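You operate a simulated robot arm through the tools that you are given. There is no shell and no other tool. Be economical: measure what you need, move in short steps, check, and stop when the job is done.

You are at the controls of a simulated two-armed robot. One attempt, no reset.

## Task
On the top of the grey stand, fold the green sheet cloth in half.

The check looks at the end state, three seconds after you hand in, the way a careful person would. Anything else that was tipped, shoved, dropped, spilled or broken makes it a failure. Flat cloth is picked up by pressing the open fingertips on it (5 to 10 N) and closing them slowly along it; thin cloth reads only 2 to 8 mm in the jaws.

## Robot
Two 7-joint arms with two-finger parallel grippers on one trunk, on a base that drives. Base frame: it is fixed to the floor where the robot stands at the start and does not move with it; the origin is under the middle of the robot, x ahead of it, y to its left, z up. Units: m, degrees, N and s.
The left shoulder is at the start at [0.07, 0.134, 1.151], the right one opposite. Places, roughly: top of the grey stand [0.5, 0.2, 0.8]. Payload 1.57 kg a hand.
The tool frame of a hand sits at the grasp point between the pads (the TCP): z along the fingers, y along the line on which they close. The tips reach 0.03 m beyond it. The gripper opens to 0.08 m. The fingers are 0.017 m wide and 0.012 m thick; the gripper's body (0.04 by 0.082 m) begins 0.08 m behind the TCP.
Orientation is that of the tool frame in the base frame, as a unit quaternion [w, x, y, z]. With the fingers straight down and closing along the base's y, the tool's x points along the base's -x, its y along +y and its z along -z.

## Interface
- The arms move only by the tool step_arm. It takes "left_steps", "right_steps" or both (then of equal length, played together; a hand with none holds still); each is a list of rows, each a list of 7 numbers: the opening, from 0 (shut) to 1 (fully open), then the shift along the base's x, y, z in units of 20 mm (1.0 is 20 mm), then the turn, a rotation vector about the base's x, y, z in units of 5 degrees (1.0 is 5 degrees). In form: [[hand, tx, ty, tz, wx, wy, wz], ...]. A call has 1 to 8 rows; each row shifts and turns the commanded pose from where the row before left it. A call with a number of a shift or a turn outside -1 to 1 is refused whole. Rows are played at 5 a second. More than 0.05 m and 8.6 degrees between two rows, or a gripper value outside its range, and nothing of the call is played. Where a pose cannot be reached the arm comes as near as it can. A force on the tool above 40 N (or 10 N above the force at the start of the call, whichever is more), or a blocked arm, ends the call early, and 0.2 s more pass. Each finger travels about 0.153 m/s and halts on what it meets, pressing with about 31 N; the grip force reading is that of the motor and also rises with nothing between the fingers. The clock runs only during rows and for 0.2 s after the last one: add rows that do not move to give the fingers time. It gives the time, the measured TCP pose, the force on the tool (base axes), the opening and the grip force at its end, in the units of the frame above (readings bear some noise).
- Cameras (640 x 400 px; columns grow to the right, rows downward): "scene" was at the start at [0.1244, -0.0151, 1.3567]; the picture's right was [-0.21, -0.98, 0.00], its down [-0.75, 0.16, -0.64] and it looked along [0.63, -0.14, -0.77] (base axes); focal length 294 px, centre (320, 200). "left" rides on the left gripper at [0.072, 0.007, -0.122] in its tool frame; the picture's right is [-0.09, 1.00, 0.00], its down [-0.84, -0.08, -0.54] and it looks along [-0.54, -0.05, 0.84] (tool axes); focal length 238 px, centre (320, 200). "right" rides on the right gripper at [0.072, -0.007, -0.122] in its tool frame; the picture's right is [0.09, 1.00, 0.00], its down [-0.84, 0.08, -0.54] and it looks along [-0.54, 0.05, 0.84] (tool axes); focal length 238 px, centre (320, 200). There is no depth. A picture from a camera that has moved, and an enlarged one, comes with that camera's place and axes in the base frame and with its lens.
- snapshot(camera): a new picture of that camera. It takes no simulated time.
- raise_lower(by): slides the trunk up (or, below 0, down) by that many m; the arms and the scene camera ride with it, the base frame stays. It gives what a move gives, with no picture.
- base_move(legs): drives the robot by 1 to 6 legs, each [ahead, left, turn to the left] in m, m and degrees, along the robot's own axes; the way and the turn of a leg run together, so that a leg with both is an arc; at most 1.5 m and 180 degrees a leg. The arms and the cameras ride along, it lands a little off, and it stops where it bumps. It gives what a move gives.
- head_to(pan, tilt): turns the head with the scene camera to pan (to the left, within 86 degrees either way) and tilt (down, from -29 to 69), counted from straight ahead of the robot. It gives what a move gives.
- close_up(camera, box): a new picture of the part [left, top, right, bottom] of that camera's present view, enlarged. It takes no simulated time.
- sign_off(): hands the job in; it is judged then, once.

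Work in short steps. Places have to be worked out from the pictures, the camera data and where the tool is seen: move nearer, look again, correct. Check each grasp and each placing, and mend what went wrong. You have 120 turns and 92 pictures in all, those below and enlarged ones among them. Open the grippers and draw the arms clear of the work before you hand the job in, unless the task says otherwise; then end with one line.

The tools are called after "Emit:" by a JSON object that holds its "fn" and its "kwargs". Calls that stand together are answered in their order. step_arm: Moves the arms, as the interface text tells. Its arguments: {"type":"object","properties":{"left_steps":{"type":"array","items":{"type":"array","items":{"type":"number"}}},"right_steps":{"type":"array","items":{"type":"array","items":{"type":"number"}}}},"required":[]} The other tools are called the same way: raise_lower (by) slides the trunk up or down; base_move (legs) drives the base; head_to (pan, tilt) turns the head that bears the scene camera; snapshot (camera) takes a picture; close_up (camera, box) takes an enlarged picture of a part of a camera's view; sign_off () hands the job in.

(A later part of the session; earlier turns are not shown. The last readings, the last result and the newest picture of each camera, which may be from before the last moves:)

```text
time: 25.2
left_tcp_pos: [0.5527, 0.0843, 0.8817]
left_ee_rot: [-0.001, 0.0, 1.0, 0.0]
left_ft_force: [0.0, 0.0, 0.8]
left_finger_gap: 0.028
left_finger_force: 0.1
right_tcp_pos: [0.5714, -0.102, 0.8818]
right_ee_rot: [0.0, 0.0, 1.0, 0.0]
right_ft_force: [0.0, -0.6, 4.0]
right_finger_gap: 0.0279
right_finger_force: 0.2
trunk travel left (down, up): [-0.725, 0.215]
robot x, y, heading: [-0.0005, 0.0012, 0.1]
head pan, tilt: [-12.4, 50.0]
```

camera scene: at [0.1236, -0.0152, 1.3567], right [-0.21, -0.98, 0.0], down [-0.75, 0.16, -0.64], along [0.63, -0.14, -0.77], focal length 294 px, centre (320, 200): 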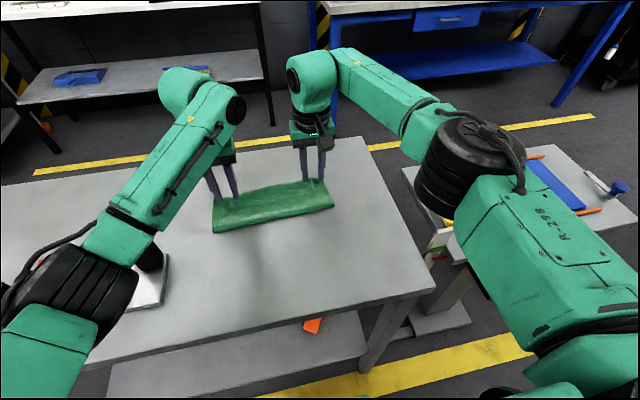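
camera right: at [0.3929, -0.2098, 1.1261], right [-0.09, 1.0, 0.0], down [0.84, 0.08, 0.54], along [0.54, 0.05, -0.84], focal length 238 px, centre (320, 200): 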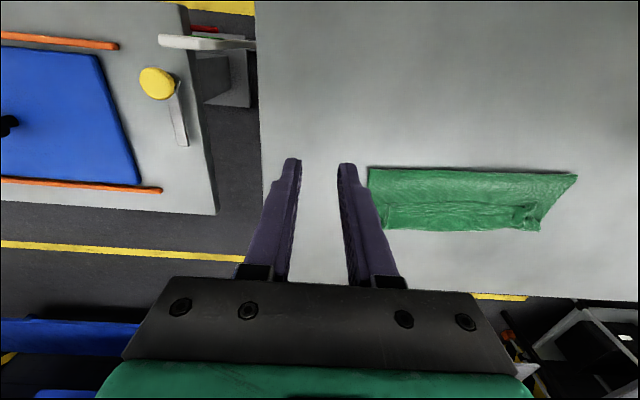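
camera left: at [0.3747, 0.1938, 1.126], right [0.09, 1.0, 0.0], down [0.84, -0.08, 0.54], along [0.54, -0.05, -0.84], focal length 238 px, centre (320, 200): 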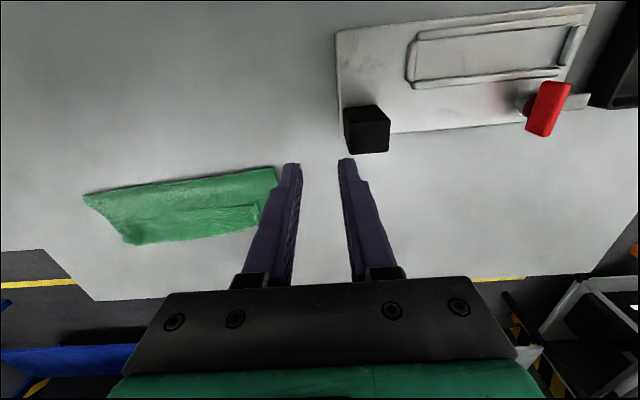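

Light contact is starting, so I press a touch more and close slowly on the ridges.

Emit:
{"fn": "step_arm", "kwargs": {"left_steps": [[0.35, 0, 0, -0.06, 0, 0, 0], [0.3, 0, 0, 0, 0, 0, 0], [0.25, 0, 0, 0, 0, 0, 0], [0.2, 0, 0, 0, 0, 0, 0], [0.15, 0, 0, 0, 0, 0, 0], [0.1, 0, 0, 0, 0, 0, 0], [0.05, 0, 0, 0, 0, 0, 0], [0, 0, 0, 0, 0, 0, 0]], "right_steps": [[0.35, 0, 0, -0.03, 0, 0, 0], [0.3, 0, 0, 0, 0, 0, 0], [0.25, 0, 0, 0, 0, 0, 0], [0.2, 0, 0, 0, 0, 0, 0], [0.15, 0, 0, 0, 0, 0, 0], [0.1, 0, 0, 0, 0, 0, 0], [0.05, 0, 0, 0, 0, 0, 0], [0, 0, 0, 0, 0, 0, 0]]}}

Emit:
{"fn": "close_up", "kwargs": {"camera": "right", "box": [220, 80, 420, 205]}}

Emit:
{"fn": "close_up", "kwargs": {"camera": "left", "box": [220, 80, 420, 205]}}

```text
time: 27.0
left_tcp_pos: [0.5508, 0.0812, 0.8816]
left_ee_rot: [0.001, 0.0, 1.0, 0.0]
left_ft_force: [0.9, -8.0, 2.9]
left_finger_gap: 0.0017
left_finger_force: 24.0
right_tcp_pos: [0.5708, -0.1007, 0.8824]
right_ee_rot: [0.001, -0.001, 1.0, 0.0]
right_ft_force: [-0.2, 8.3, 4.8]
right_finger_gap: 0.0019
right_finger_force: 23.7
trunk travel left (down, up): [-0.725, 0.215]
robot x, y, heading: [-0.0035, -0.0012, -0.2]
head pan, tilt: [-12.4, 50.0]
```

```text
3.20 times, centred on (320, 142) of right
camera zoom: at [0.4996, -0.1072, 1.0049], right [-0.09, 1.0, 0.0], down [0.84, 0.08, 0.54], along [0.54, 0.05, -0.84], focal length 763 px, centre (320, 384)
```

zoom: 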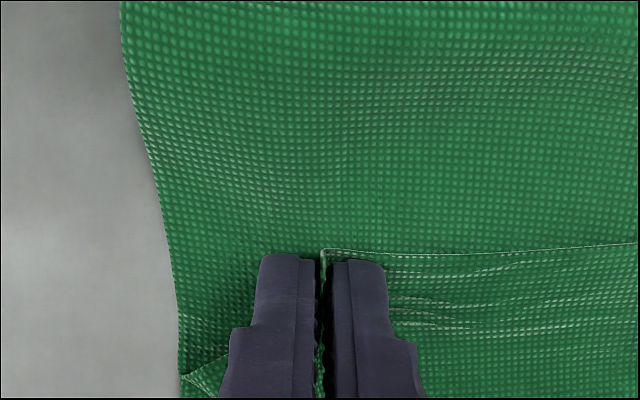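

```text
3.20 times, centred on (320, 142) of left
camera zoom: at [0.4776, 0.0898, 1.0037], right [0.09, 1.0, 0.0], down [0.84, -0.08, 0.54], along [0.54, -0.05, -0.84], focal length 763 px, centre (320, 384)
```

zoom: 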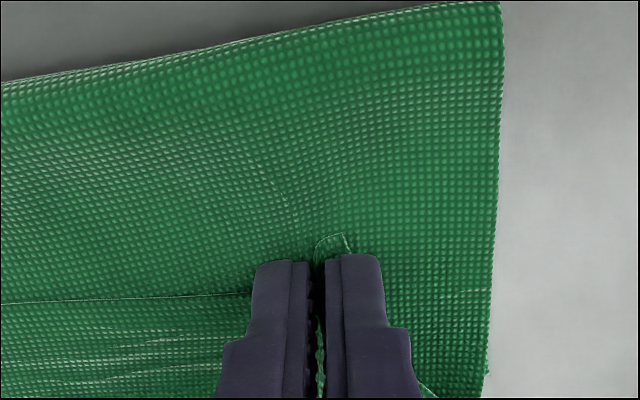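

Both hands now hold the very edge of the strip with gaps of 1.7–1.9 mm. I relax the tension inward a few mm, lift and swing back to roll the fold line back to about x = 0.475.

Emit:
{"fn": "step_arm", "kwargs": {"left_steps": [[0, 0, -0.15, 0.8, 0, 0, 0], [0, -0.5, 0, 1, 0, 0, 0], [0, -0.8, 0, 1, 0, 0, 0], [0, -1, 0, 0.8, 0, 0, 0], [0, -1, 0, 0.6, 0, 0, 0], [0, -1, 0, 0.3, 0, 0, 0], [0, -1, 0, 0, 0, 0, 0], [0, -1, 0, -0.3, 0, 0, 0]], "right_steps": [[0, 0, 0.15, 0.8, 0, 0, 0], [0, -0.5, 0, 1, 0, 0, 0], [0, -0.8, 0, 1, 0, 0, 0], [0, -1, 0, 0.8, 0, 0, 0], [0, -1, 0, 0.6, 0, 0, 0], [0, -1, 0, 0.3, 0, 0, 0], [0, -1, 0, 0, 0, 0, 0], [0, -1, 0, -0.3, 0, 0, 0]]}}

Emit:
{"fn": "snapshot", "kwargs": {"camera": "scene"}}

Emit:
{"fn": "snapshot", "kwargs": {"camera": "left"}}

Emit:
{"fn": "snapshot", "kwargs": {"camera": "right"}}

```text
time: 28.8
left_tcp_pos: [0.4255, 0.0814, 0.9653]
left_ee_rot: [-0.001, 0.001, 1.0, 0.0]
left_ft_force: [1.4, -3.3, 0.4]
left_finger_gap: 0.002
left_finger_force: 23.8
right_tcp_pos: [0.446, -0.0986, 0.9661]
right_ee_rot: [0.001, 0.0, 1.0, 0.001]
right_ft_force: [0.0, 2.9, -0.3]
right_finger_gap: 0.002
right_finger_force: 23.5
trunk travel left (down, up): [-0.725, 0.215]
robot x, y, heading: [0.004, -0.003, -0.1]
head pan, tilt: [-12.4, 50.0]
```

```text
54 pictures are left
camera scene: at [0.1233, -0.0153, 1.3568], right [-0.21, -0.98, 0.0], down [-0.75, 0.16, -0.64], along [0.63, -0.14, -0.77], focal length 294 px, centre (320, 200)
```

scene: 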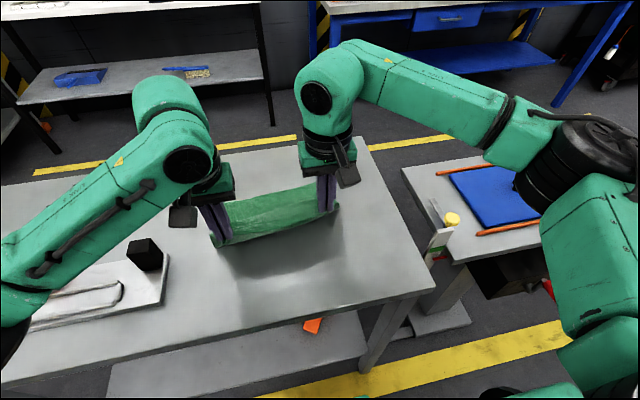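

```text
53 pictures are left
camera left: at [0.3515, 0.0884, 1.0866], right [0.09, 1.0, 0.0], down [0.84, -0.08, 0.54], along [0.54, -0.05, -0.84], focal length 238 px, centre (320, 200)
```

left: 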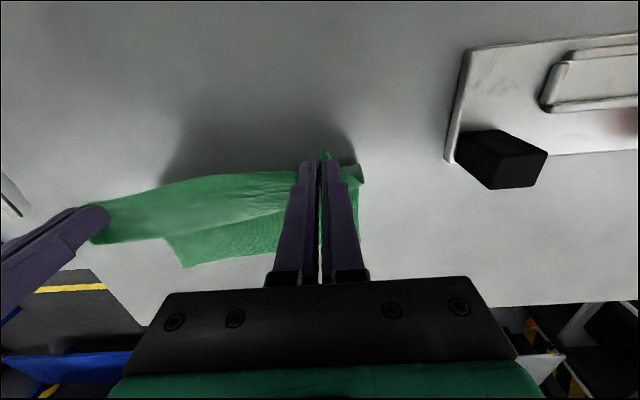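

```text
52 pictures are left
camera right: at [0.3748, -0.1047, 1.0895], right [-0.09, 1.0, 0.0], down [0.84, 0.08, 0.54], along [0.54, 0.05, -0.84], focal length 238 px, centre (320, 200)
```

right: 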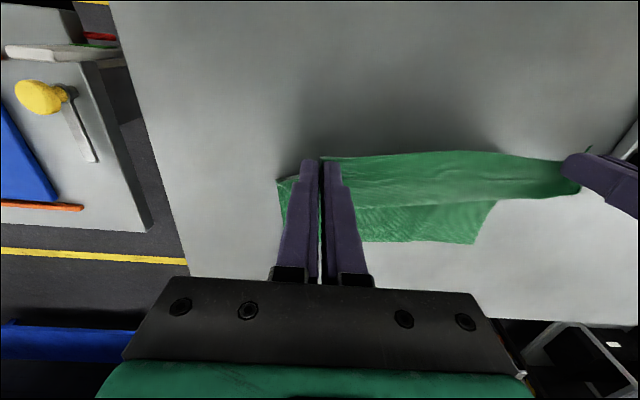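

The far corners are now at about (0.578, 0.125) and (0.596, -0.129), so the fold line should be at x≈0.467 on the left and 0.485 on the right. I pull back to taut, then redo the arc at a constant radius of about 0.104 m.

Emit:
{"fn": "step_arm", "kwargs": {"left_steps": [[0, -1, 0, 0, 0, 0, 0], [0, 0.95, 0, 0.55, 0, 0, 0], [0, 1, 0, 0.35, 0, 0, 0], [0, 1, 0, 0.1, 0, 0, 0], [0, 1, 0, -0.1, 0, 0, 0], [0, 1, 0, -0.25, 0, 0, 0], [0, 0.9, 0, -0.5, 0, 0, 0], [0, 0.75, 0, -0.6, 0, 0, 0]], "right_steps": [[0, -1, 0, 0, 0, 0, 0], [0, 0.95, 0, 0.55, 0, 0, 0], [0, 1, 0, 0.35, 0, 0, 0], [0, 1, 0, 0.1, 0, 0, 0], [0, 1, 0, -0.1, 0, 0, 0], [0, 1, 0, -0.25, 0, 0, 0], [0, 0.9, 0, -0.5, 0, 0, 0], [0, 0.75, 0, -0.6, 0, 0, 0]]}}

Emit:
{"fn": "snapshot", "kwargs": {"camera": "scene"}}

Emit:
{"fn": "snapshot", "kwargs": {"camera": "left"}}

Emit:
{"fn": "snapshot", "kwargs": {"camera": "right"}}

```text
time: 30.6
left_tcp_pos: [0.542, 0.0807, 0.9553]
left_ee_rot: [-0.001, 0.001, 1.0, 0.0]
left_ft_force: [0.1, -1.9, -0.1]
left_finger_gap: 0.0022
left_finger_force: 22.9
right_tcp_pos: [0.56, -0.0985, 0.9544]
right_ee_rot: [-0.001, 0.001, 1.0, 0.0]
right_ft_force: [-0.1, 3.8, 0.1]
right_finger_gap: 0.0021
right_finger_force: 23.5
trunk travel left (down, up): [-0.725, 0.215]
robot x, y, heading: [0.0005, -0.0007, -0.2]
head pan, tilt: [-12.4, 50.0]
```

```text
51 pictures are left
camera scene: at [0.126, -0.015, 1.3565], right [-0.21, -0.98, 0.0], down [-0.75, 0.16, -0.64], along [0.63, -0.14, -0.77], focal length 294 px, centre (320, 200)
```

scene: 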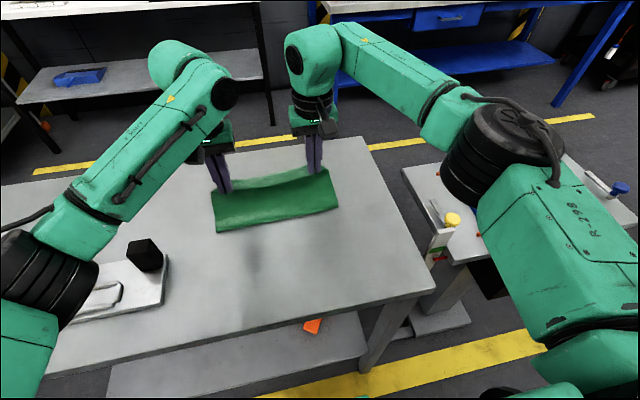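

```text
50 pictures are left
camera left: at [0.4683, 0.087, 1.0776], right [0.09, 1.0, 0.0], down [0.84, -0.08, 0.54], along [0.54, -0.05, -0.84], focal length 238 px, centre (320, 200)
```

left: 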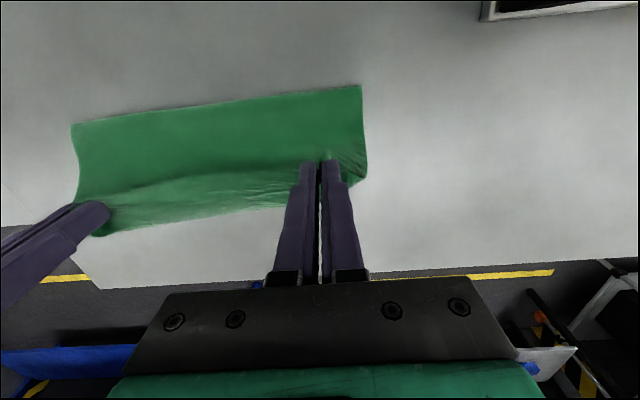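

```text
49 pictures are left
camera right: at [0.489, -0.1061, 1.078], right [-0.09, 1.0, 0.0], down [0.84, 0.08, 0.54], along [0.54, 0.05, -0.84], focal length 238 px, centre (320, 200)
```

right: 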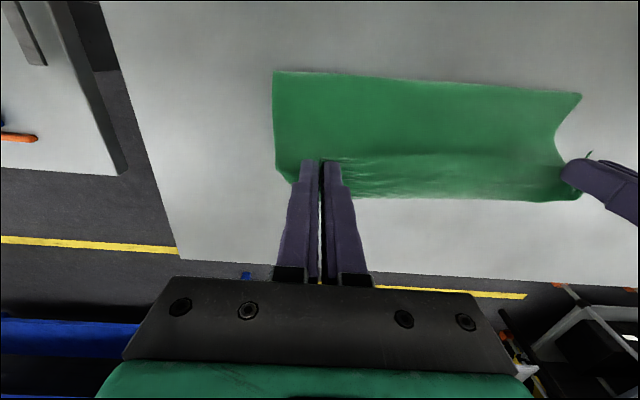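

The fold line again sits too far forward, at about 0.50, because a high arc peels the bottom layer up. I swing back fully, then redo it with a low path so the fold rolls progressively to the middle.

Emit:
{"fn": "step_arm", "kwargs": {"left_steps": [[0, -0.8, 0, 0.5, 0, 0, 0], [0, -1, 0, 0.3, 0, 0, 0], [0, -1, 0, 0, 0, 0, 0], [0, -1, 0, 0, 0, 0, 0], [0, -1, 0, 0, 0, 0, 0], [0, -1, 0, -0.3, 0, 0, 0], [0, -1, 0, -0.6, 0, 0, 0], [0, -1, 0, -0.7, 0, 0, 0]], "right_steps": [[0, -0.8, 0, 0.5, 0, 0, 0], [0, -1, 0, 0.3, 0, 0, 0], [0, -1, 0, 0, 0, 0, 0], [0, -1, 0, 0, 0, 0, 0], [0, -1, 0, 0, 0, 0, 0], [0, -1, 0, -0.3, 0, 0, 0], [0, -1, 0, -0.6, 0, 0, 0], [0, -1, 0, -0.7, 0, 0, 0]]}}

Emit:
{"fn": "step_arm", "kwargs": {"left_steps": [[0, -0.5, 0, -0.7, 0, 0, 0], [0, -0.3, 0, -0.7, 0, 0, 0], [0, 0, 0, 0, 0, 0, 0]], "right_steps": [[0, -0.5, 0, -0.7, 0, 0, 0], [0, -0.3, 0, -0.7, 0, 0, 0], [0, 0, 0, 0, 0, 0, 0]]}}

Emit:
{"fn": "snapshot", "kwargs": {"camera": "scene"}}

Emit:
{"fn": "snapshot", "kwargs": {"camera": "left"}}

Emit:
{"fn": "snapshot", "kwargs": {"camera": "right"}}

```text
time: 32.4
left_tcp_pos: [0.3825, 0.0812, 0.9403]
left_ee_rot: [0.0, 0.0, 1.0, -0.001]
left_ft_force: [-0.4, -0.9, -0.2]
left_finger_gap: 0.0018
left_finger_force: 23.5
right_tcp_pos: [0.3993, -0.0972, 0.9416]
right_ee_rot: [0.001, 0.001, 1.0, 0.001]
right_ft_force: [-1.1, 0.8, -0.2]
right_finger_gap: 0.0021
right_finger_force: 23.5
trunk travel left (down, up): [-0.725, 0.215]
robot x, y, heading: [0.0004, -0.0027, 0.2]
head pan, tilt: [-12.4, 50.0]
```

```text
time: 33.2
left_tcp_pos: [0.3666, 0.0805, 0.9122]
left_ee_rot: [-0.001, 0.0, 1.0, 0.0]
left_ft_force: [0.5, -2.1, -0.2]
left_finger_gap: 0.0019
left_finger_force: 24.1
right_tcp_pos: [0.3866, -0.0984, 0.9124]
right_ee_rot: [0.0, 0.001, 1.0, 0.0]
right_ft_force: [-0.6, 1.6, 0.6]
right_finger_gap: 0.0018
right_finger_force: 24.1
trunk travel left (down, up): [-0.725, 0.215]
robot x, y, heading: [-0.0018, -0.0023, 0.1]
head pan, tilt: [-12.4, 50.0]
```

```text
48 pictures are left
camera scene: at [0.1247, -0.015, 1.3566], right [-0.21, -0.98, 0.0], down [-0.75, 0.16, -0.64], along [0.63, -0.14, -0.77], focal length 294 px, centre (320, 200)
```

scene: 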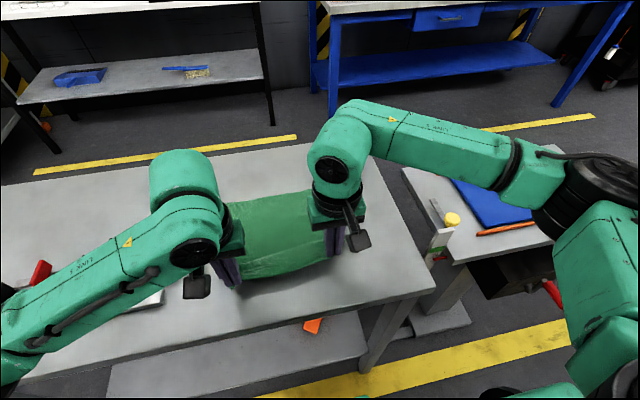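

```text
47 pictures are left
camera left: at [0.2939, 0.0875, 1.0337], right [0.09, 1.0, 0.0], down [0.84, -0.08, 0.54], along [0.54, -0.05, -0.84], focal length 238 px, centre (320, 200)
```

left: 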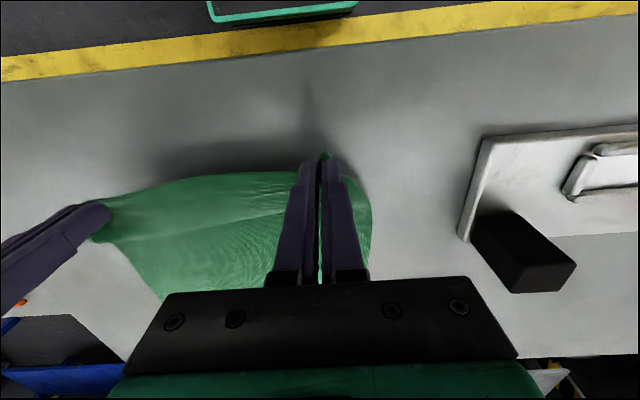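

```text
46 pictures are left
camera right: at [0.3154, -0.1048, 1.0351], right [-0.09, 1.0, 0.0], down [0.84, 0.08, 0.54], along [0.54, 0.05, -0.84], focal length 238 px, centre (320, 200)
```

right: 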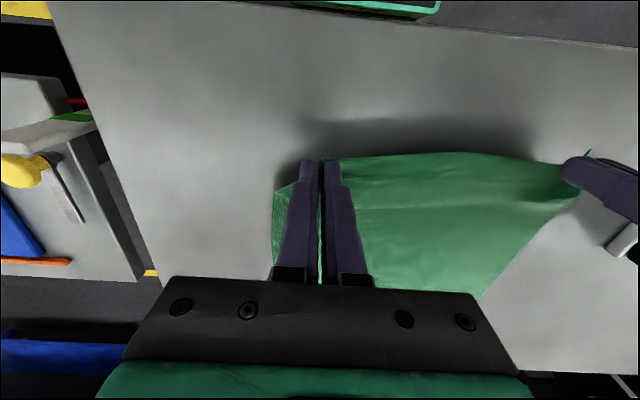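

The cloth is mostly unfolded again. Now I move forward at a constant low height, with the tips about 3 cm up.

Emit:
{"fn": "step_arm", "kwargs": {"left_steps": [[0, 0.7, 0, 0, 0, 0, 0], [0, 0.7, 0, 0, 0, 0, 0], [0, 0.7, 0, 0, 0, 0, 0], [0, 0.7, 0, 0, 0, 0, 0], [0, 0.7, 0, 0, 0, 0, 0], [0, 0.7, 0, 0, 0, 0, 0], [0, 0.7, 0, 0, 0, 0, 0], [0, 0.7, 0, 0, 0, 0, 0]], "right_steps": [[0, 0.7, 0, 0, 0, 0, 0], [0, 0.7, 0, 0, 0, 0, 0], [0, 0.7, 0, 0, 0, 0, 0], [0, 0.7, 0, 0, 0, 0, 0], [0, 0.7, 0, 0, 0, 0, 0], [0, 0.7, 0, 0, 0, 0, 0], [0, 0.7, 0, 0, 0, 0, 0], [0, 0.7, 0, 0, 0, 0, 0]]}}

Emit:
{"fn": "snapshot", "kwargs": {"camera": "scene"}}

Emit:
{"fn": "snapshot", "kwargs": {"camera": "left"}}

Emit:
{"fn": "snapshot", "kwargs": {"camera": "right"}}

```text
time: 35.0
left_tcp_pos: [0.4788, 0.0813, 0.9108]
left_ee_rot: [0.0, 0.0, 1.0, 0.0]
left_ft_force: [0.8, -3.2, 0.4]
left_finger_gap: 0.0022
left_finger_force: 23.1
right_tcp_pos: [0.4988, -0.0991, 0.9132]
right_ee_rot: [0.0, 0.0, 1.0, 0.001]
right_ft_force: [-0.1, 2.6, 0.2]
right_finger_gap: 0.0023
right_finger_force: 23.4
trunk travel left (down, up): [-0.725, 0.215]
robot x, y, heading: [-0.0004, -0.003, -0.2]
head pan, tilt: [-12.4, 50.0]
```

```text
45 pictures are left
camera scene: at [0.1253, -0.0151, 1.3566], right [-0.21, -0.98, 0.0], down [-0.75, 0.16, -0.64], along [0.63, -0.14, -0.77], focal length 294 px, centre (320, 200)
```

scene: 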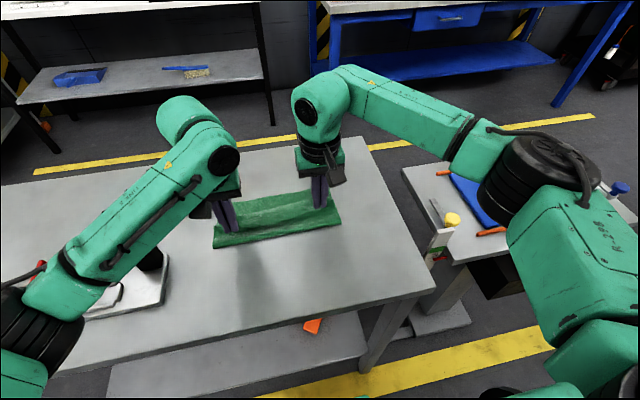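

```text
44 pictures are left
camera left: at [0.4051, 0.0882, 1.0333], right [0.09, 1.0, 0.0], down [0.84, -0.08, 0.54], along [0.54, -0.05, -0.84], focal length 238 px, centre (320, 200)
```

left: 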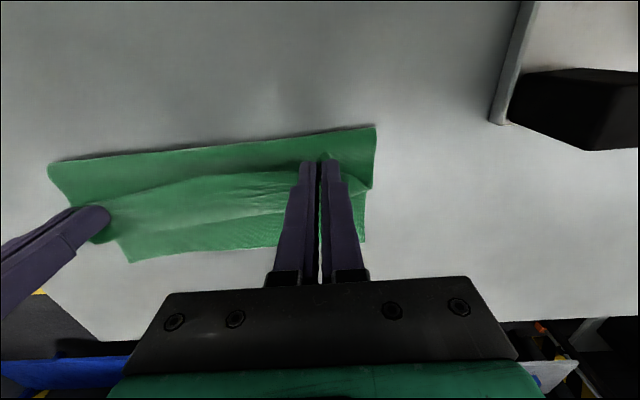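

```text
43 pictures are left
camera right: at [0.428, -0.1046, 1.0358], right [-0.09, 1.0, 0.0], down [0.84, 0.08, 0.54], along [0.54, 0.05, -0.84], focal length 238 px, centre (320, 200)
```

right: 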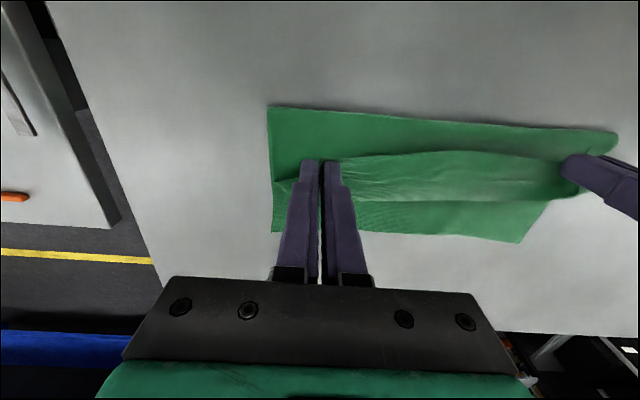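

This works: the fold line is at x≈0.46 on the left and 0.467 on the right, with the far edge at 0.575–0.589. I continue forward with the slack ahead of the hands being taken up, lowering at the end.

Emit:
{"fn": "step_arm", "kwargs": {"left_steps": [[0, 0.7, 0, 0, 0, 0, 0], [0, 0.7, 0, 0, 0, 0, 0], [0, 0.7, 0, 0, 0, 0, 0], [0, 0.7, 0, -0.1, 0, 0, 0], [0, 0.7, 0, -0.2, 0, 0, 0], [0, 0.7, 0, -0.2, 0, 0, 0], [0, 0.3, 0, -0.2, 0, 0, 0], [0, 0, 0, 0, 0, 0, 0]], "right_steps": [[0, 0.7, 0, 0, 0, 0, 0], [0, 0.7, 0, 0, 0, 0, 0], [0, 0.7, 0, 0, 0, 0, 0], [0, 0.7, 0, -0.1, 0, 0, 0], [0, 0.7, 0, -0.2, 0, 0, 0], [0, 0.6, 0, -0.2, 0, 0, 0], [0, 0.1, 0, -0.2, 0, 0, 0], [0, 0, 0, 0, 0, 0, 0]]}}

Emit:
{"fn": "snapshot", "kwargs": {"camera": "scene"}}

Emit:
{"fn": "snapshot", "kwargs": {"camera": "left"}}

Emit:
{"fn": "snapshot", "kwargs": {"camera": "right"}}

```text
time: 36.8
left_tcp_pos: [0.5684, 0.0817, 0.8976]
left_ee_rot: [0.0, 0.0, 1.0, 0.0]
left_ft_force: [-0.3, -2.7, 0.0]
left_finger_gap: 0.0016
left_finger_force: 23.7
right_tcp_pos: [0.582, -0.0975, 0.8988]
right_ee_rot: [0.001, 0.0, 1.0, -0.001]
right_ft_force: [-0.1, 3.4, 0.4]
right_finger_gap: 0.002
right_finger_force: 23.3
trunk travel left (down, up): [-0.725, 0.215]
robot x, y, heading: [-0.0017, 0.0043, 0.2]
head pan, tilt: [-12.4, 50.0]
```

```text
42 pictures are left
camera scene: at [0.1243, -0.015, 1.3567], right [-0.21, -0.98, 0.0], down [-0.75, 0.16, -0.64], along [0.63, -0.14, -0.77], focal length 294 px, centre (320, 200)
```

scene: 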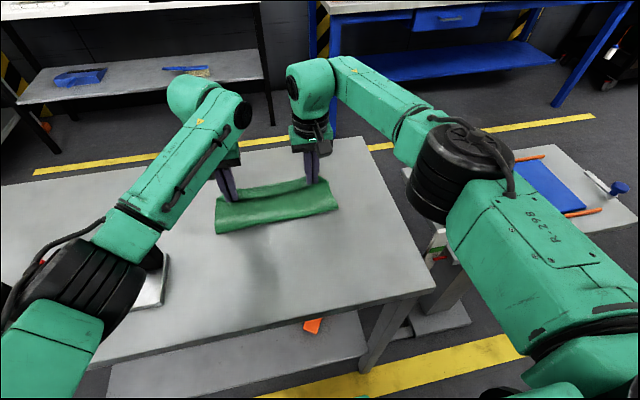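

```text
41 pictures are left
camera left: at [0.4948, 0.088, 1.0197], right [0.09, 1.0, 0.0], down [0.84, -0.08, 0.54], along [0.54, -0.05, -0.84], focal length 238 px, centre (320, 200)
```

left: 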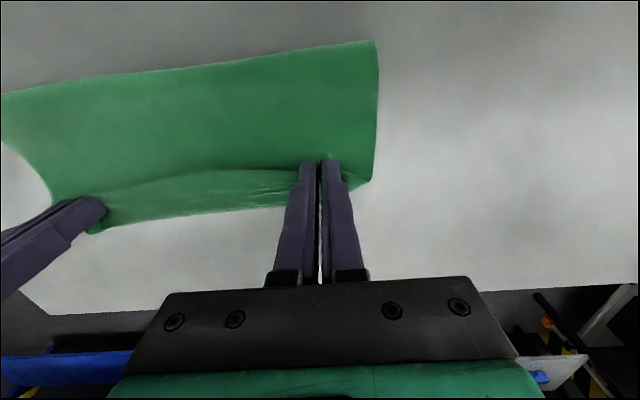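

```text
40 pictures are left
camera right: at [0.5113, -0.1052, 1.0213], right [-0.09, 1.0, 0.0], down [0.84, 0.08, 0.54], along [0.54, 0.05, -0.84], focal length 238 px, centre (320, 200)
```

right: 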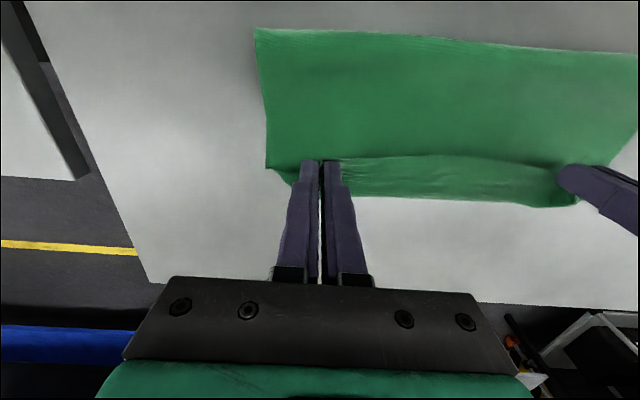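

The fold slid forward again to about 0.50: in this direction the pinched edge faces the wrong way, so the cloth rolls ahead. Folding far edge to near edge lets me tilt the fingers forward and turn the edge over properly, so I unfold first.

Emit:
{"fn": "step_arm", "kwargs": {"left_steps": [[0, -0.5, 0, 1, 0, 0, 0], [0, -0.9, 0, 1, 0, 0, 0], [0, -1, 0, 0.5, 0, 0, 0], [0, -1, 0, 0.2, 0, 0, 0], [0, -1, 0, 0, 0, 0, 0], [0, -1, 0, -0.2, 0, 0, 0], [0, -1, 0, -0.4, 0, 0, 0], [0, -1, 0, -0.5, 0, 0, 0]], "right_steps": [[0, -0.5, 0, 1, 0, 0, 0], [0, -0.9, 0, 1, 0, 0, 0], [0, -1, 0, 0.5, 0, 0, 0], [0, -1, 0, 0.2, 0, 0, 0], [0, -1, 0, 0, 0, 0, 0], [0, -1, 0, -0.2, 0, 0, 0], [0, -1, 0, -0.4, 0, 0, 0], [0, -0.7, 0, -0.5, 0, 0, 0]]}}

Emit:
{"fn": "step_arm", "kwargs": {"left_steps": [[0, -0.9, 0, -0.5, 0, 0, 0], [0, -0.9, 0, -0.5, 0, 0, 0], [0, -0.7, 0, -0.5, 0, 0, 0], [0, -0.5, 0, -0.4, 0, 0, 0], [0, 0, 0, -0.2, 0, 0, 0], [0, 0, 0, 0, 0, 0, 0]], "right_steps": [[0, -0.9, 0, -0.5, 0, 0, 0], [0, -0.9, 0, -0.5, 0, 0, 0], [0, -0.7, 0, -0.5, 0, 0, 0], [0, -0.5, 0, -0.4, 0, 0, 0], [0, 0, 0, -0.2, 0, 0, 0], [0, 0, 0, 0, 0, 0, 0]]}}

Emit:
{"fn": "snapshot", "kwargs": {"camera": "left"}}

Emit:
{"fn": "snapshot", "kwargs": {"camera": "scene"}}

```text
time: 38.6
left_tcp_pos: [0.4188, 0.0799, 0.9326]
left_ee_rot: [0.0, 0.0, 1.0, 0.0]
left_ft_force: [0.5, -0.8, -0.2]
left_finger_gap: 0.0019
left_finger_force: 23.2
right_tcp_pos: [0.4378, -0.0986, 0.9296]
right_ee_rot: [0.001, 0.0, 1.0, -0.001]
right_ft_force: [-0.7, 0.6, -0.5]
right_finger_gap: 0.0021
right_finger_force: 23.6
trunk travel left (down, up): [-0.725, 0.215]
robot x, y, heading: [-0.0006, -0.0032, 0.2]
head pan, tilt: [-12.4, 50.0]
```

```text
time: 40.0
left_tcp_pos: [0.362, 0.0797, 0.888]
left_ee_rot: [0.0, 0.0, 1.0, -0.001]
left_ft_force: [0.9, -3.8, -0.5]
left_finger_gap: 0.0021
left_finger_force: 23.4
right_tcp_pos: [0.3788, -0.0988, 0.8907]
right_ee_rot: [0.0, 0.0, 1.0, 0.0]
right_ft_force: [-0.4, 2.8, -0.4]
right_finger_gap: 0.0024
right_finger_force: 23.3
trunk travel left (down, up): [-0.725, 0.215]
robot x, y, heading: [0.0039, -0.0007, 0.1]
head pan, tilt: [-12.4, 50.0]
```

```text
39 pictures are left
camera left: at [0.2877, 0.0872, 1.0094], right [0.09, 1.0, 0.0], down [0.84, -0.08, 0.54], along [0.54, -0.05, -0.84], focal length 238 px, centre (320, 200)
```

left: 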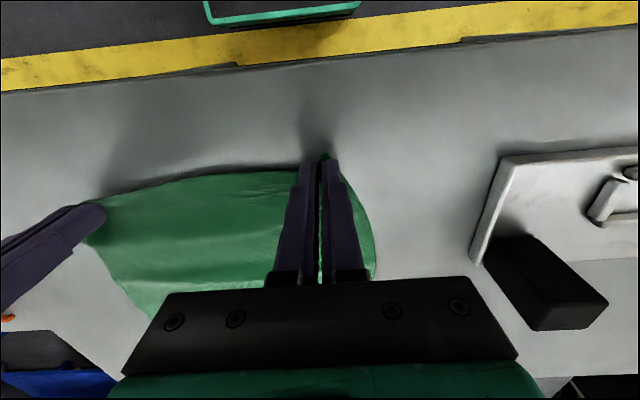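

```text
38 pictures are left
camera scene: at [0.1242, -0.0151, 1.3567], right [-0.21, -0.98, 0.0], down [-0.75, 0.16, -0.64], along [0.63, -0.14, -0.77], focal length 294 px, centre (320, 200)
```

scene: 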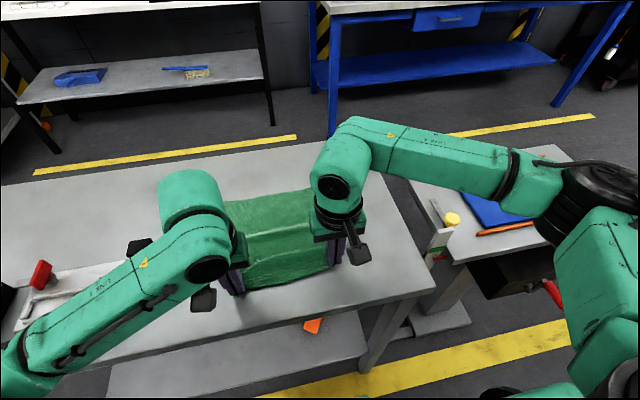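

The cloth is nearly flat. I pull back a few mm, lower, open wide and lift.

Emit:
{"fn": "step_arm", "kwargs": {"left_steps": [[0, -0.3, 0, -0.15, 0, 0, 0], [0, -0.2, 0, -0.1, 0, 0, 0], [0.05, 0, 0, 0, 0, 0, 0], [0.2, 0, 0, 0, 0, 0, 0], [0.4, 0, 0, 0, 0, 0, 0], [0.4, 0, 0, 0.3, 0, 0, 0], [0.4, 0, 0, 1, 0, 0, 0], [0.4, 0, 0, 1, 0, 0, 0]], "right_steps": [[0, -0.3, 0, -0.2, 0, 0, 0], [0, -0.2, 0, -0.15, 0, 0, 0], [0.05, 0, 0, 0, 0, 0, 0], [0.2, 0, 0, 0, 0, 0, 0], [0.4, 0, 0, 0, 0, 0, 0], [0.4, 0, 0, 0.3, 0, 0, 0], [0.4, 0, 0, 1, 0, 0, 0], [0.4, 0, 0, 1, 0, 0, 0]]}}

Emit:
{"fn": "step_arm", "kwargs": {"left_steps": [[0.4, 0, 1, 1, 0, 0, 0], [0.4, 0.5, 1, 1, 0, 0, 0], [0.4, 1, 1, 1, 0, 0, 0], [0.4, 1, 1, 0.5, 0, 0, 0], [0.4, 1, 0.5, 0, 0, 0, 0], [0.4, 1, 0, 0, 0, 0, 0]], "right_steps": [[0.4, 0, -1, 1, 0, 0, 0], [0.4, 0.5, -1, 1, 0, 0, 0], [0.4, 1, -1, 1, 0, 0, 0], [0.4, 1, -1, 0.5, 0, 0, 0], [0.4, 1, -0.5, 0, 0, 0, 0], [0.4, 1, 0, 0, 0, 0, 0]]}}

Emit:
{"fn": "snapshot", "kwargs": {"camera": "scene"}}

```text
time: 41.8
left_tcp_pos: [0.3494, 0.0816, 0.928]
left_ee_rot: [-0.001, 0.0, 1.0, 0.001]
left_ft_force: [-0.1, 0.6, 0.2]
left_finger_gap: 0.0321
left_finger_force: 0.0
right_tcp_pos: [0.3702, -0.0972, 0.9256]
right_ee_rot: [0.0, 0.001, 1.0, 0.0]
right_ft_force: [-0.2, 0.3, -0.1]
right_finger_gap: 0.0321
right_finger_force: 0.0
trunk travel left (down, up): [-0.725, 0.215]
robot x, y, heading: [-0.0015, -0.0021, -0.0]
head pan, tilt: [-12.4, 50.0]
```

```text
time: 43.2
left_tcp_pos: [0.4438, 0.1697, 0.9961]
left_ee_rot: [-0.001, 0.001, 1.0, 0.0]
left_ft_force: [-0.3, -0.4, -0.1]
left_finger_gap: 0.032
left_finger_force: 0.0
right_tcp_pos: [0.4616, -0.1894, 0.9959]
right_ee_rot: [-0.001, 0.001, 1.0, 0.0]
right_ft_force: [0.3, -0.6, -0.2]
right_finger_gap: 0.0318
right_finger_force: 0.1
trunk travel left (down, up): [-0.725, 0.215]
robot x, y, heading: [0.0001, 0.0024, 0.0]
head pan, tilt: [-12.4, 50.0]
```

```text
37 pictures are left
camera scene: at [0.1265, -0.015, 1.3564], right [-0.21, -0.98, 0.0], down [-0.75, 0.16, -0.64], along [0.63, -0.14, -0.77], focal length 294 px, centre (320, 200)
```

scene: 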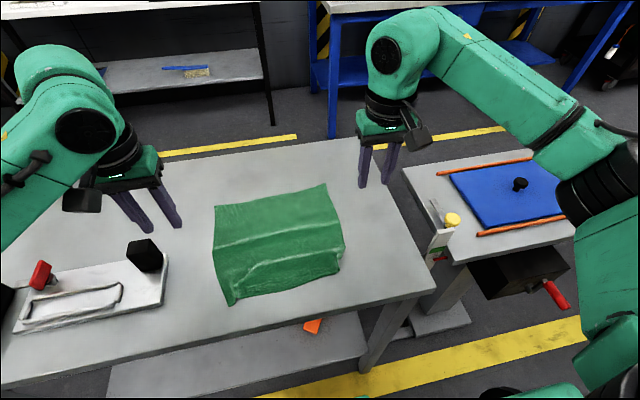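

The cloth is flat again with light creases, and its far corners are at about (0.570, 0.122) and (0.583, -0.131). I will now grasp the far edge with the fingers closing along x (hands yawed 90°, cameras outward), so I can lay the edge down with the fingers pointing forward.

Emit:
{"fn": "step_arm", "kwargs": {"left_steps": [[0.4, 0, 0, 0, 0, 0, -1], [0.4, 0, 0, 0, 0, 0, -1], [0.4, 0, 0, 0, 0, 0, -1], [0.4, 0, 0, 0, 0, 0, -1], [0.4, 0, 0, 0, 0, 0, -1], [0.4, 0, 0, 0, 0, 0, -1], [0.4, 0, 0, 0, 0, 0, -1], [0.4, 0, 0, 0, 0, 0, -1]], "right_steps": [[0.4, 0, 0, 0, 0, 0, 1], [0.4, 0, 0, 0, 0, 0, 1], [0.4, 0, 0, 0, 0, 0, 1], [0.4, 0, 0, 0, 0, 0, 1], [0.4, 0, 0, 0, 0, 0, 1], [0.4, 0, 0, 0, 0, 0, 1], [0.4, 0, 0, 0, 0, 0, 1], [0.4, 0, 0, 0, 0, 0, 1]]}}

Emit:
{"fn": "step_arm", "kwargs": {"left_steps": [[0.4, 0, 0, 0, 0, 0, -1], [0.4, 0, 0, 0, 0, 0, -1], [0.4, 0, 0, 0, 0, 0, -1], [0.4, 0, 0, 0, 0, 0, -1], [0.4, 0, 0, 0, 0, 0, -1], [0.4, 0, 0, 0, 0, 0, -1], [0.4, 0, 0, 0, 0, 0, -1], [0.4, 0, 0, 0, 0, 0, -1]], "right_steps": [[0.4, 0, 0, 0, 0, 0, 1], [0.4, 0, 0, 0, 0, 0, 1], [0.4, 0, 0, 0, 0, 0, 1], [0.4, 0, 0, 0, 0, 0, 1], [0.4, 0, 0, 0, 0, 0, 1], [0.4, 0, 0, 0, 0, 0, 1], [0.4, 0, 0, 0, 0, 0, 1], [0.4, 0, 0, 0, 0, 0, 1]]}}

Emit:
{"fn": "snapshot", "kwargs": {"camera": "scene"}}

```text
time: 45.0
left_tcp_pos: [0.4406, 0.1704, 0.9994]
left_ee_rot: [-0.001, 0.343, 0.939, 0.0]
left_ft_force: [0.0, 0.6, -0.3]
left_finger_gap: 0.0319
left_finger_force: 0.1
right_tcp_pos: [0.4593, -0.1894, 0.9978]
right_ee_rot: [0.0, -0.238, 0.971, 0.001]
right_ft_force: [0.0, 0.3, -0.1]
right_finger_gap: 0.032
right_finger_force: 0.1
right hand out of reach, approached as far as the arm can: row 7, 8
trunk travel left (down, up): [-0.725, 0.215]
robot x, y, heading: [0.0001, -0.0012, -0.1]
head pan, tilt: [-12.4, 50.0]
```

```text
time: 46.8
left_tcp_pos: [0.4409, 0.1704, 0.9985]
left_ee_rot: [0.0, 0.644, 0.765, 0.001]
left_ft_force: [0.2, -0.4, 0.1]
left_finger_gap: 0.0319
left_finger_force: 0.0
right_tcp_pos: [0.4603, -0.1898, 0.997]
right_ee_rot: [0.001, -0.238, 0.971, -0.001]
right_ft_force: [-0.5, 0.0, 0.1]
right_finger_gap: 0.0319
right_finger_force: 0.0
right hand out of reach, approached as far as the arm can: row 1, 2, 3, 4, 5, 6, 7, 8
trunk travel left (down, up): [-0.725, 0.215]
robot x, y, heading: [-0.0024, 0.0044, 0.1]
head pan, tilt: [-12.4, 50.0]
```

```text
36 pictures are left
camera scene: at [0.1244, -0.0151, 1.3567], right [-0.21, -0.98, 0.0], down [-0.75, 0.16, -0.64], along [0.63, -0.14, -0.77], focal length 294 px, centre (320, 200)
```

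scene: 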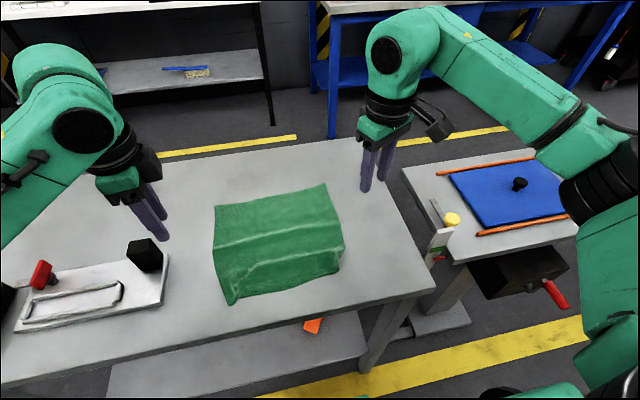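

The right wrist is limited in that direction, so I turn it the other way to -90° (same as the left) and finish the left's last 10°.

Emit:
{"fn": "step_arm", "kwargs": {"right_steps": [[0.4, 0, 0, 0, 0, 0, -1], [0.4, 0, 0, 0, 0, 0, -1], [0.4, 0, 0, 0, 0, 0, -1], [0.4, 0, 0, 0, 0, 0, -1], [0.4, 0, 0, 0, 0, 0, -1], [0.4, 0, 0, 0, 0, 0, -1], [0.4, 0, 0, 0, 0, 0, -1], [0.4, 0, 0, 0, 0, 0, -1]], "left_steps": [[0.4, 0, 0, 0, 0, 0, -1], [0.4, 0, 0, 0, 0, 0, -1], [0.4, 0, 0, 0, 0, 0, 0], [0.4, 0, 0, 0, 0, 0, 0], [0.4, 0, 0, 0, 0, 0, 0], [0.4, 0, 0, 0, 0, 0, 0], [0.4, 0, 0, 0, 0, 0, 0], [0.4, 0, 0, 0, 0, 0, 0]]}}

Emit:
{"fn": "step_arm", "kwargs": {"right_steps": [[0.4, 0, 0, 0, 0, 0, -1], [0.4, 0, 0, 0, 0, 0, -1], [0.4, 0, 0, 0, 0, 0, -1], [0.4, 0, 0, 0, 0, 0, -1], [0.4, 0, 0, 0, 0, 0, -1], [0.4, 0, 0, 0, 0, 0, -1], [0.4, 0, 0, 0, 0, 0, -1], [0.4, 0, 0, 0, 0, 0, -1]]}}

Emit:
{"fn": "step_arm", "kwargs": {"right_steps": [[0.4, 0, 0, 0, 0, 0, -1], [0.4, 0, 0, 0, 0, 0, -1], [0.4, 0, 0, 0, 0, 0, -1], [0.4, 0, 0, 0, 0, 0, -1], [0.4, 0, 0, 0, 0, 0, -1], [0.4, 0, 0, 0, 0, 0, -1], [0.4, 0, 0, 0, 0, 0, -1], [0.4, 0, 0, 0, 0, 0, -0.5]]}}

```text
time: 48.6
left_tcp_pos: [0.4401, 0.1694, 0.9991]
left_ee_rot: [-0.001, 0.707, 0.707, 0.0]
left_ft_force: [-0.9, 0.3, 0.7]
left_finger_gap: 0.0321
left_finger_force: 0.0
right_tcp_pos: [0.4599, -0.1883, 0.9979]
right_ee_rot: [0.001, 0.109, 0.994, 0.0]
right_ft_force: [0.3, -0.1, 0.0]
right_finger_gap: 0.0321
right_finger_force: 0.1
trunk travel left (down, up): [-0.725, 0.215]
robot x, y, heading: [0.0024, -0.0023, 0.0]
head pan, tilt: [-12.4, 50.0]
```

```text
time: 50.4
left_tcp_pos: [0.4396, 0.1692, 0.999]
left_ee_rot: [0.0, 0.707, 0.707, 0.0]
left_ft_force: [0.5, -0.7, 0.8]
left_finger_gap: 0.0316
left_finger_force: 0.0
right_tcp_pos: [0.4605, -0.189, 0.9961]
right_ee_rot: [0.0, 0.443, 0.897, 0.001]
right_ft_force: [-0.2, 0.7, -1.0]
right_finger_gap: 0.0322
right_finger_force: 0.0
trunk travel left (down, up): [-0.725, 0.215]
robot x, y, heading: [-0.0014, 0.0007, 0.0]
head pan, tilt: [-12.4, 50.0]
```

```text
time: 52.2
left_tcp_pos: [0.4412, 0.1692, 0.9989]
left_ee_rot: [0.0, 0.707, 0.707, 0.001]
left_ft_force: [-0.2, -1.0, 0.3]
left_finger_gap: 0.0321
left_finger_force: 0.2
right_tcp_pos: [0.4604, -0.1886, 0.9974]
right_ee_rot: [0.0, 0.708, 0.707, 0.001]
right_ft_force: [0.1, 0.4, -0.3]
right_finger_gap: 0.032
right_finger_force: 0.1
trunk travel left (down, up): [-0.725, 0.215]
robot x, y, heading: [-0.0004, -0.0007, -0.2]
head pan, tilt: [-12.4, 50.0]
```

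Both hands are yawed. Before grasping, I test in the air that the forward tilt (-45° about y) is reachable near the near edge.

Emit:
{"fn": "step_arm", "kwargs": {"left_steps": [[0.4, -0.5, -0.4, -0.3, 0, -1, 0], [0.4, -0.5, -0.4, -0.3, 0, -1, 0], [0.4, -0.5, -0.4, -0.3, 0, -1, 0], [0.4, -0.5, -0.4, -0.3, 0, -1, 0], [0.4, -0.5, -0.4, -0.3, 0, -1, 0], [0.4, -0.5, -0.4, -0.3, 0, -1, 0], [0.4, -0.5, -0.4, -0.3, 0, -1, 0], [0.4, -0.5, -0.4, -0.3, 0, -1, 0]], "right_steps": [[0.4, -0.5, 0.4, -0.3, 0, -1, 0], [0.4, -0.5, 0.4, -0.3, 0, -1, 0], [0.4, -0.5, 0.4, -0.3, 0, -1, 0], [0.4, -0.5, 0.4, -0.3, 0, -1, 0], [0.4, -0.5, 0.4, -0.3, 0, -1, 0], [0.4, -0.5, 0.4, -0.3, 0, -1, 0], [0.4, -0.5, 0.4, -0.3, 0, -1, 0], [0.4, -0.5, 0.4, -0.3, 0, -1, 0]]}}

Emit:
{"fn": "step_arm", "kwargs": {"left_steps": [[0.4, 0, 0, -0.5, 0, -1, 0], [0.4, 0, 0, -0.5, 0, -1, 0], [0.4, 0, 0, -0.5, 0, -1, 0], [0.4, 0, 0, -0.5, 0, -1, 0]], "right_steps": [[0.4, 0, 0, -0.5, 0, -1, 0], [0.4, 0, 0, -0.5, 0, -1, 0], [0.4, 0, 0, -0.5, 0, -1, 0], [0.4, 0, 0, -0.5, 0, -1, 0]]}}

Emit:
{"fn": "snapshot", "kwargs": {"camera": "scene"}}

```text
time: 54.0
left_tcp_pos: [0.385, 0.0996, 0.9424]
left_ee_rot: [0.243, 0.664, 0.664, 0.242]
left_ft_force: [0.2, -0.1, -0.5]
left_finger_gap: 0.0319
left_finger_force: 0.0
left hand out of reach, approached as far as the arm can: row 5, 6
right_tcp_pos: [0.3797, -0.1254, 0.9495]
right_ee_rot: [0.243, 0.665, 0.663, 0.244]
right_ft_force: [-0.4, 0.2, 0.4]
right_finger_gap: 0.0322
right_finger_force: 0.0
trunk travel left (down, up): [-0.725, 0.215]
robot x, y, heading: [0.0019, 0.0023, 0.1]
head pan, tilt: [-12.4, 50.0]
```

```text
time: 55.0
left_tcp_pos: [0.385, 0.1007, 0.9018]
left_ee_rot: [0.355, 0.611, 0.612, 0.354]
left_ft_force: [0.6, -0.6, -1.3]
left_finger_gap: 0.0321
left_finger_force: 0.1
right_tcp_pos: [0.3782, -0.1094, 0.9461]
right_ee_rot: [0.249, 0.65, 0.668, 0.264]
right_ft_force: [-0.5, 0.4, 0.1]
right_finger_gap: 0.0319
right_finger_force: 0.1
right hand out of reach, approached as far as the arm can: row 1, 2, 3, 4
trunk travel left (down, up): [-0.725, 0.215]
robot x, y, heading: [-0.0032, 0.0001, 0.2]
head pan, tilt: [-12.4, 50.0]
```

```text
35 pictures are left
camera scene: at [0.1237, -0.0138, 1.3567], right [-0.21, -0.98, 0.0], down [-0.75, 0.16, -0.64], along [0.63, -0.14, -0.77], focal length 294 px, centre (320, 200)
```

scene: 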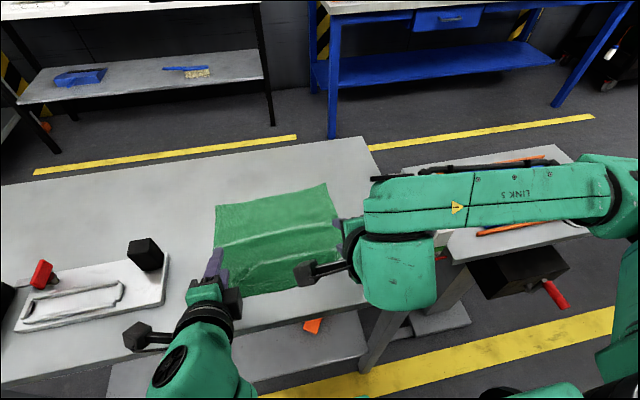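

The left reaches 60° tilt, but the right stops at about 40° at this height. I test the right at 30° tilt while lower and closer in.

Emit:
{"fn": "step_arm", "kwargs": {"right_steps": [[0.4, 0, 0, 0, 0, 1, 0], [0.4, 0, 0, 0, 0, 1, 0], [0.4, -0.2, 0, -0.7, 0, 0, 0], [0.4, -0.2, 0, -0.7, 0, 0, 0], [0.4, -0.2, 0, -0.6, 0, 0, 0], [0.4, -0.2, 0, -0.5, 0, 0, 0], [0.4, 0, 0, 0, 0, 0, 0]]}}

```text
time: 56.6
left_tcp_pos: [0.384, 0.0997, 0.9017]
left_ee_rot: [0.353, 0.612, 0.613, 0.354]
left_ft_force: [-0.1, 0.6, 0.6]
left_finger_gap: 0.0317
left_finger_force: 0.1
right_tcp_pos: [0.3645, -0.1102, 0.8985]
right_ee_rot: [0.189, 0.671, 0.686, 0.208]
right_ft_force: [0.5, 0.4, 1.0]
right_finger_gap: 0.032
right_finger_force: 0.1
trunk travel left (down, up): [-0.725, 0.215]
robot x, y, heading: [0.0005, 0.0018, 0.0]
head pan, tilt: [-12.4, 50.0]
```

The right works at about 32° tilt. I now lift, untilt and move both hands to above the far edge.

Emit:
{"fn": "step_arm", "kwargs": {"left_steps": [[0.35, 0, 0, 0.8, 0, 1, 0], [0.35, 0.6, 0, 0.6, 0, 1, 0], [0.35, 0.8, 0, 0.4, 0, 1, 0], [0.35, 0.8, 0, 0, 0, 1, 0], [0.35, 0.8, 0, 0, 0, 1, 0], [0.35, 0.8, 0, 0, 0, 1, 0], [0.35, 0.8, 0, 0, 0, 1, 0], [0.35, 0.8, 0, 0, 0, 1, 0]], "right_steps": [[0.35, 0, 0, 0.8, 0, 0.8, 0], [0.35, 0.8, 0, 0.6, 0, 0.8, 0], [0.35, 1, 0, 0.4, 0, 0.8, 0], [0.35, 1, 0, 0, 0, 0.8, 0], [0.35, 1, 0, 0, 0, 0.8, 0], [0.35, 1, 0, 0, 0, 0.8, 0], [0.35, 1, 0, 0, 0, 0.8, 0], [0.35, 1, 0, 0, 0, 0.8, 0]]}}

Emit:
{"fn": "step_arm", "kwargs": {"left_steps": [[0.35, 0.8, 0, 0, 0, 1, 0], [0.35, 0.8, 0, 0, 0, 1, 0], [0.35, 0.7, 0, 0, 0, 1, 0], [0.35, 0.3, 0, 0, 0, 1, 0], [0.35, 0, 0, 0, 0, 0, 0]], "right_steps": [[0.35, 0.8, 0, 0, 0, 0, 0], [0.35, 0.8, 0, 0, 0, 0, 0], [0.35, 0.8, 0, 0, 0, 0, 0], [0.35, 0.4, 0, 0, 0, 0, 0], [0.35, 0, 0, 0, 0, 0, 0]]}}

Emit:
{"fn": "snapshot", "kwargs": {"camera": "left"}}

Emit:
{"fn": "snapshot", "kwargs": {"camera": "right"}}

```text
time: 58.4
left_tcp_pos: [0.4975, 0.1014, 0.9381]
left_ee_rot: [0.121, 0.696, 0.697, 0.121]
left_ft_force: [-0.1, 0.0, -0.2]
left_finger_gap: 0.0281
left_finger_force: 0.0
right_tcp_pos: [0.5008, -0.1081, 0.9329]
right_ee_rot: [-0.008, 0.702, 0.712, 0.013]
right_ft_force: [1.2, 0.6, 0.2]
right_finger_gap: 0.0283
right_finger_force: 0.1
trunk travel left (down, up): [-0.725, 0.215]
robot x, y, heading: [-0.0008, -0.0005, -0.1]
head pan, tilt: [-12.4, 50.0]
```

```text
time: 59.6
left_tcp_pos: [0.5454, 0.0997, 0.9383]
left_ee_rot: [-0.001, 0.707, 0.707, 0.0]
left_ft_force: [-0.2, -0.3, -0.1]
left_finger_gap: 0.0278
left_finger_force: 0.1
right_tcp_pos: [0.5531, -0.1108, 0.9332]
right_ee_rot: [-0.008, 0.702, 0.712, 0.015]
right_ft_force: [0.7, -0.7, -0.4]
right_finger_gap: 0.0278
right_finger_force: 0.1
trunk travel left (down, up): [-0.725, 0.215]
robot x, y, heading: [0.0001, 0.0038, -0.0]
head pan, tilt: [-12.4, 50.0]
```

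```text
34 pictures are left
camera left: at [0.5501, 0.1716, 1.0605], right [1.0, -0.09, 0.0], down [-0.08, -0.84, 0.54], along [-0.05, -0.54, -0.84], focal length 238 px, centre (320, 200)
```

left: 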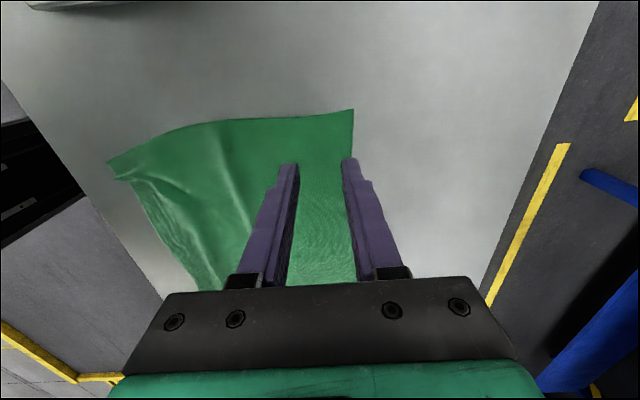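

```text
33 pictures are left
camera right: at [0.5453, -0.0422, 1.0588], right [0.99, 0.11, 0.01], down [0.08, -0.85, 0.52], along [0.07, -0.51, -0.86], focal length 238 px, centre (320, 200)
```

right: 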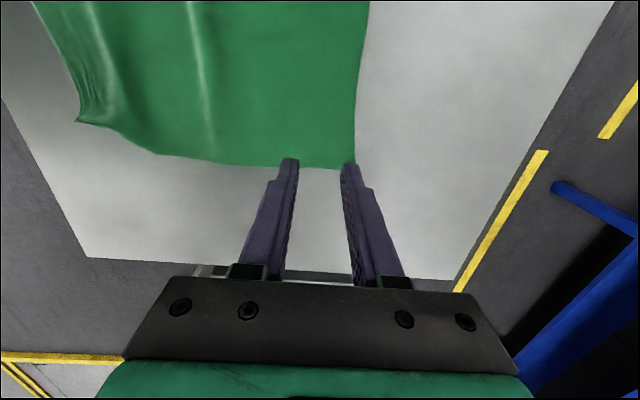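

The views put the far edge at x≈0.573 on the left and 0.587 on the right, with both hands close to target. I shift the right slightly and descend to just above contact.

Emit:
{"fn": "step_arm", "kwargs": {"left_steps": [[0.35, 0.05, -0.05, -0.6, 0, 0, 0], [0.35, 0.05, 0, -0.6, 0, 0, 0], [0.35, 0.05, 0, -0.6, 0, 0, 0], [0.35, 0, 0, -0.6, 0, 0, 0], [0.35, 0, 0, -0.2, 0, 0, 0], [0.35, 0, 0, -0.1, 0, 0, 0], [0.35, 0, 0, 0, 0, 0, 0]], "right_steps": [[0.35, 0.15, 0.1, -0.55, 0, 0, 0], [0.35, 0.15, 0.1, -0.55, 0, 0, 0], [0.35, 0.1, 0.1, -0.5, 0, 0, 0], [0.35, 0.05, 0, -0.55, 0, 0, 0], [0.35, 0, 0, -0.2, 0, 0, 0], [0.35, 0, 0, -0.1, 0, 0, 0], [0.35, 0, 0, 0, 0, 0, 0]]}}

```text
time: 61.2
left_tcp_pos: [0.5496, 0.0993, 0.8843]
left_ee_rot: [-0.001, 0.706, 0.708, 0.0]
left_ft_force: [-0.8, 0.6, -0.3]
left_finger_gap: 0.028
left_finger_force: 0.1
right_tcp_pos: [0.5639, -0.1037, 0.8845]
right_ee_rot: [-0.008, 0.703, 0.711, 0.015]
right_ft_force: [-0.3, -0.7, 0.4]
right_finger_gap: 0.0279
right_finger_force: 0.1
trunk travel left (down, up): [-0.725, 0.215]
robot x, y, heading: [0.0008, 0.0025, 0.0]
head pan, tilt: [-12.4, 50.0]
```

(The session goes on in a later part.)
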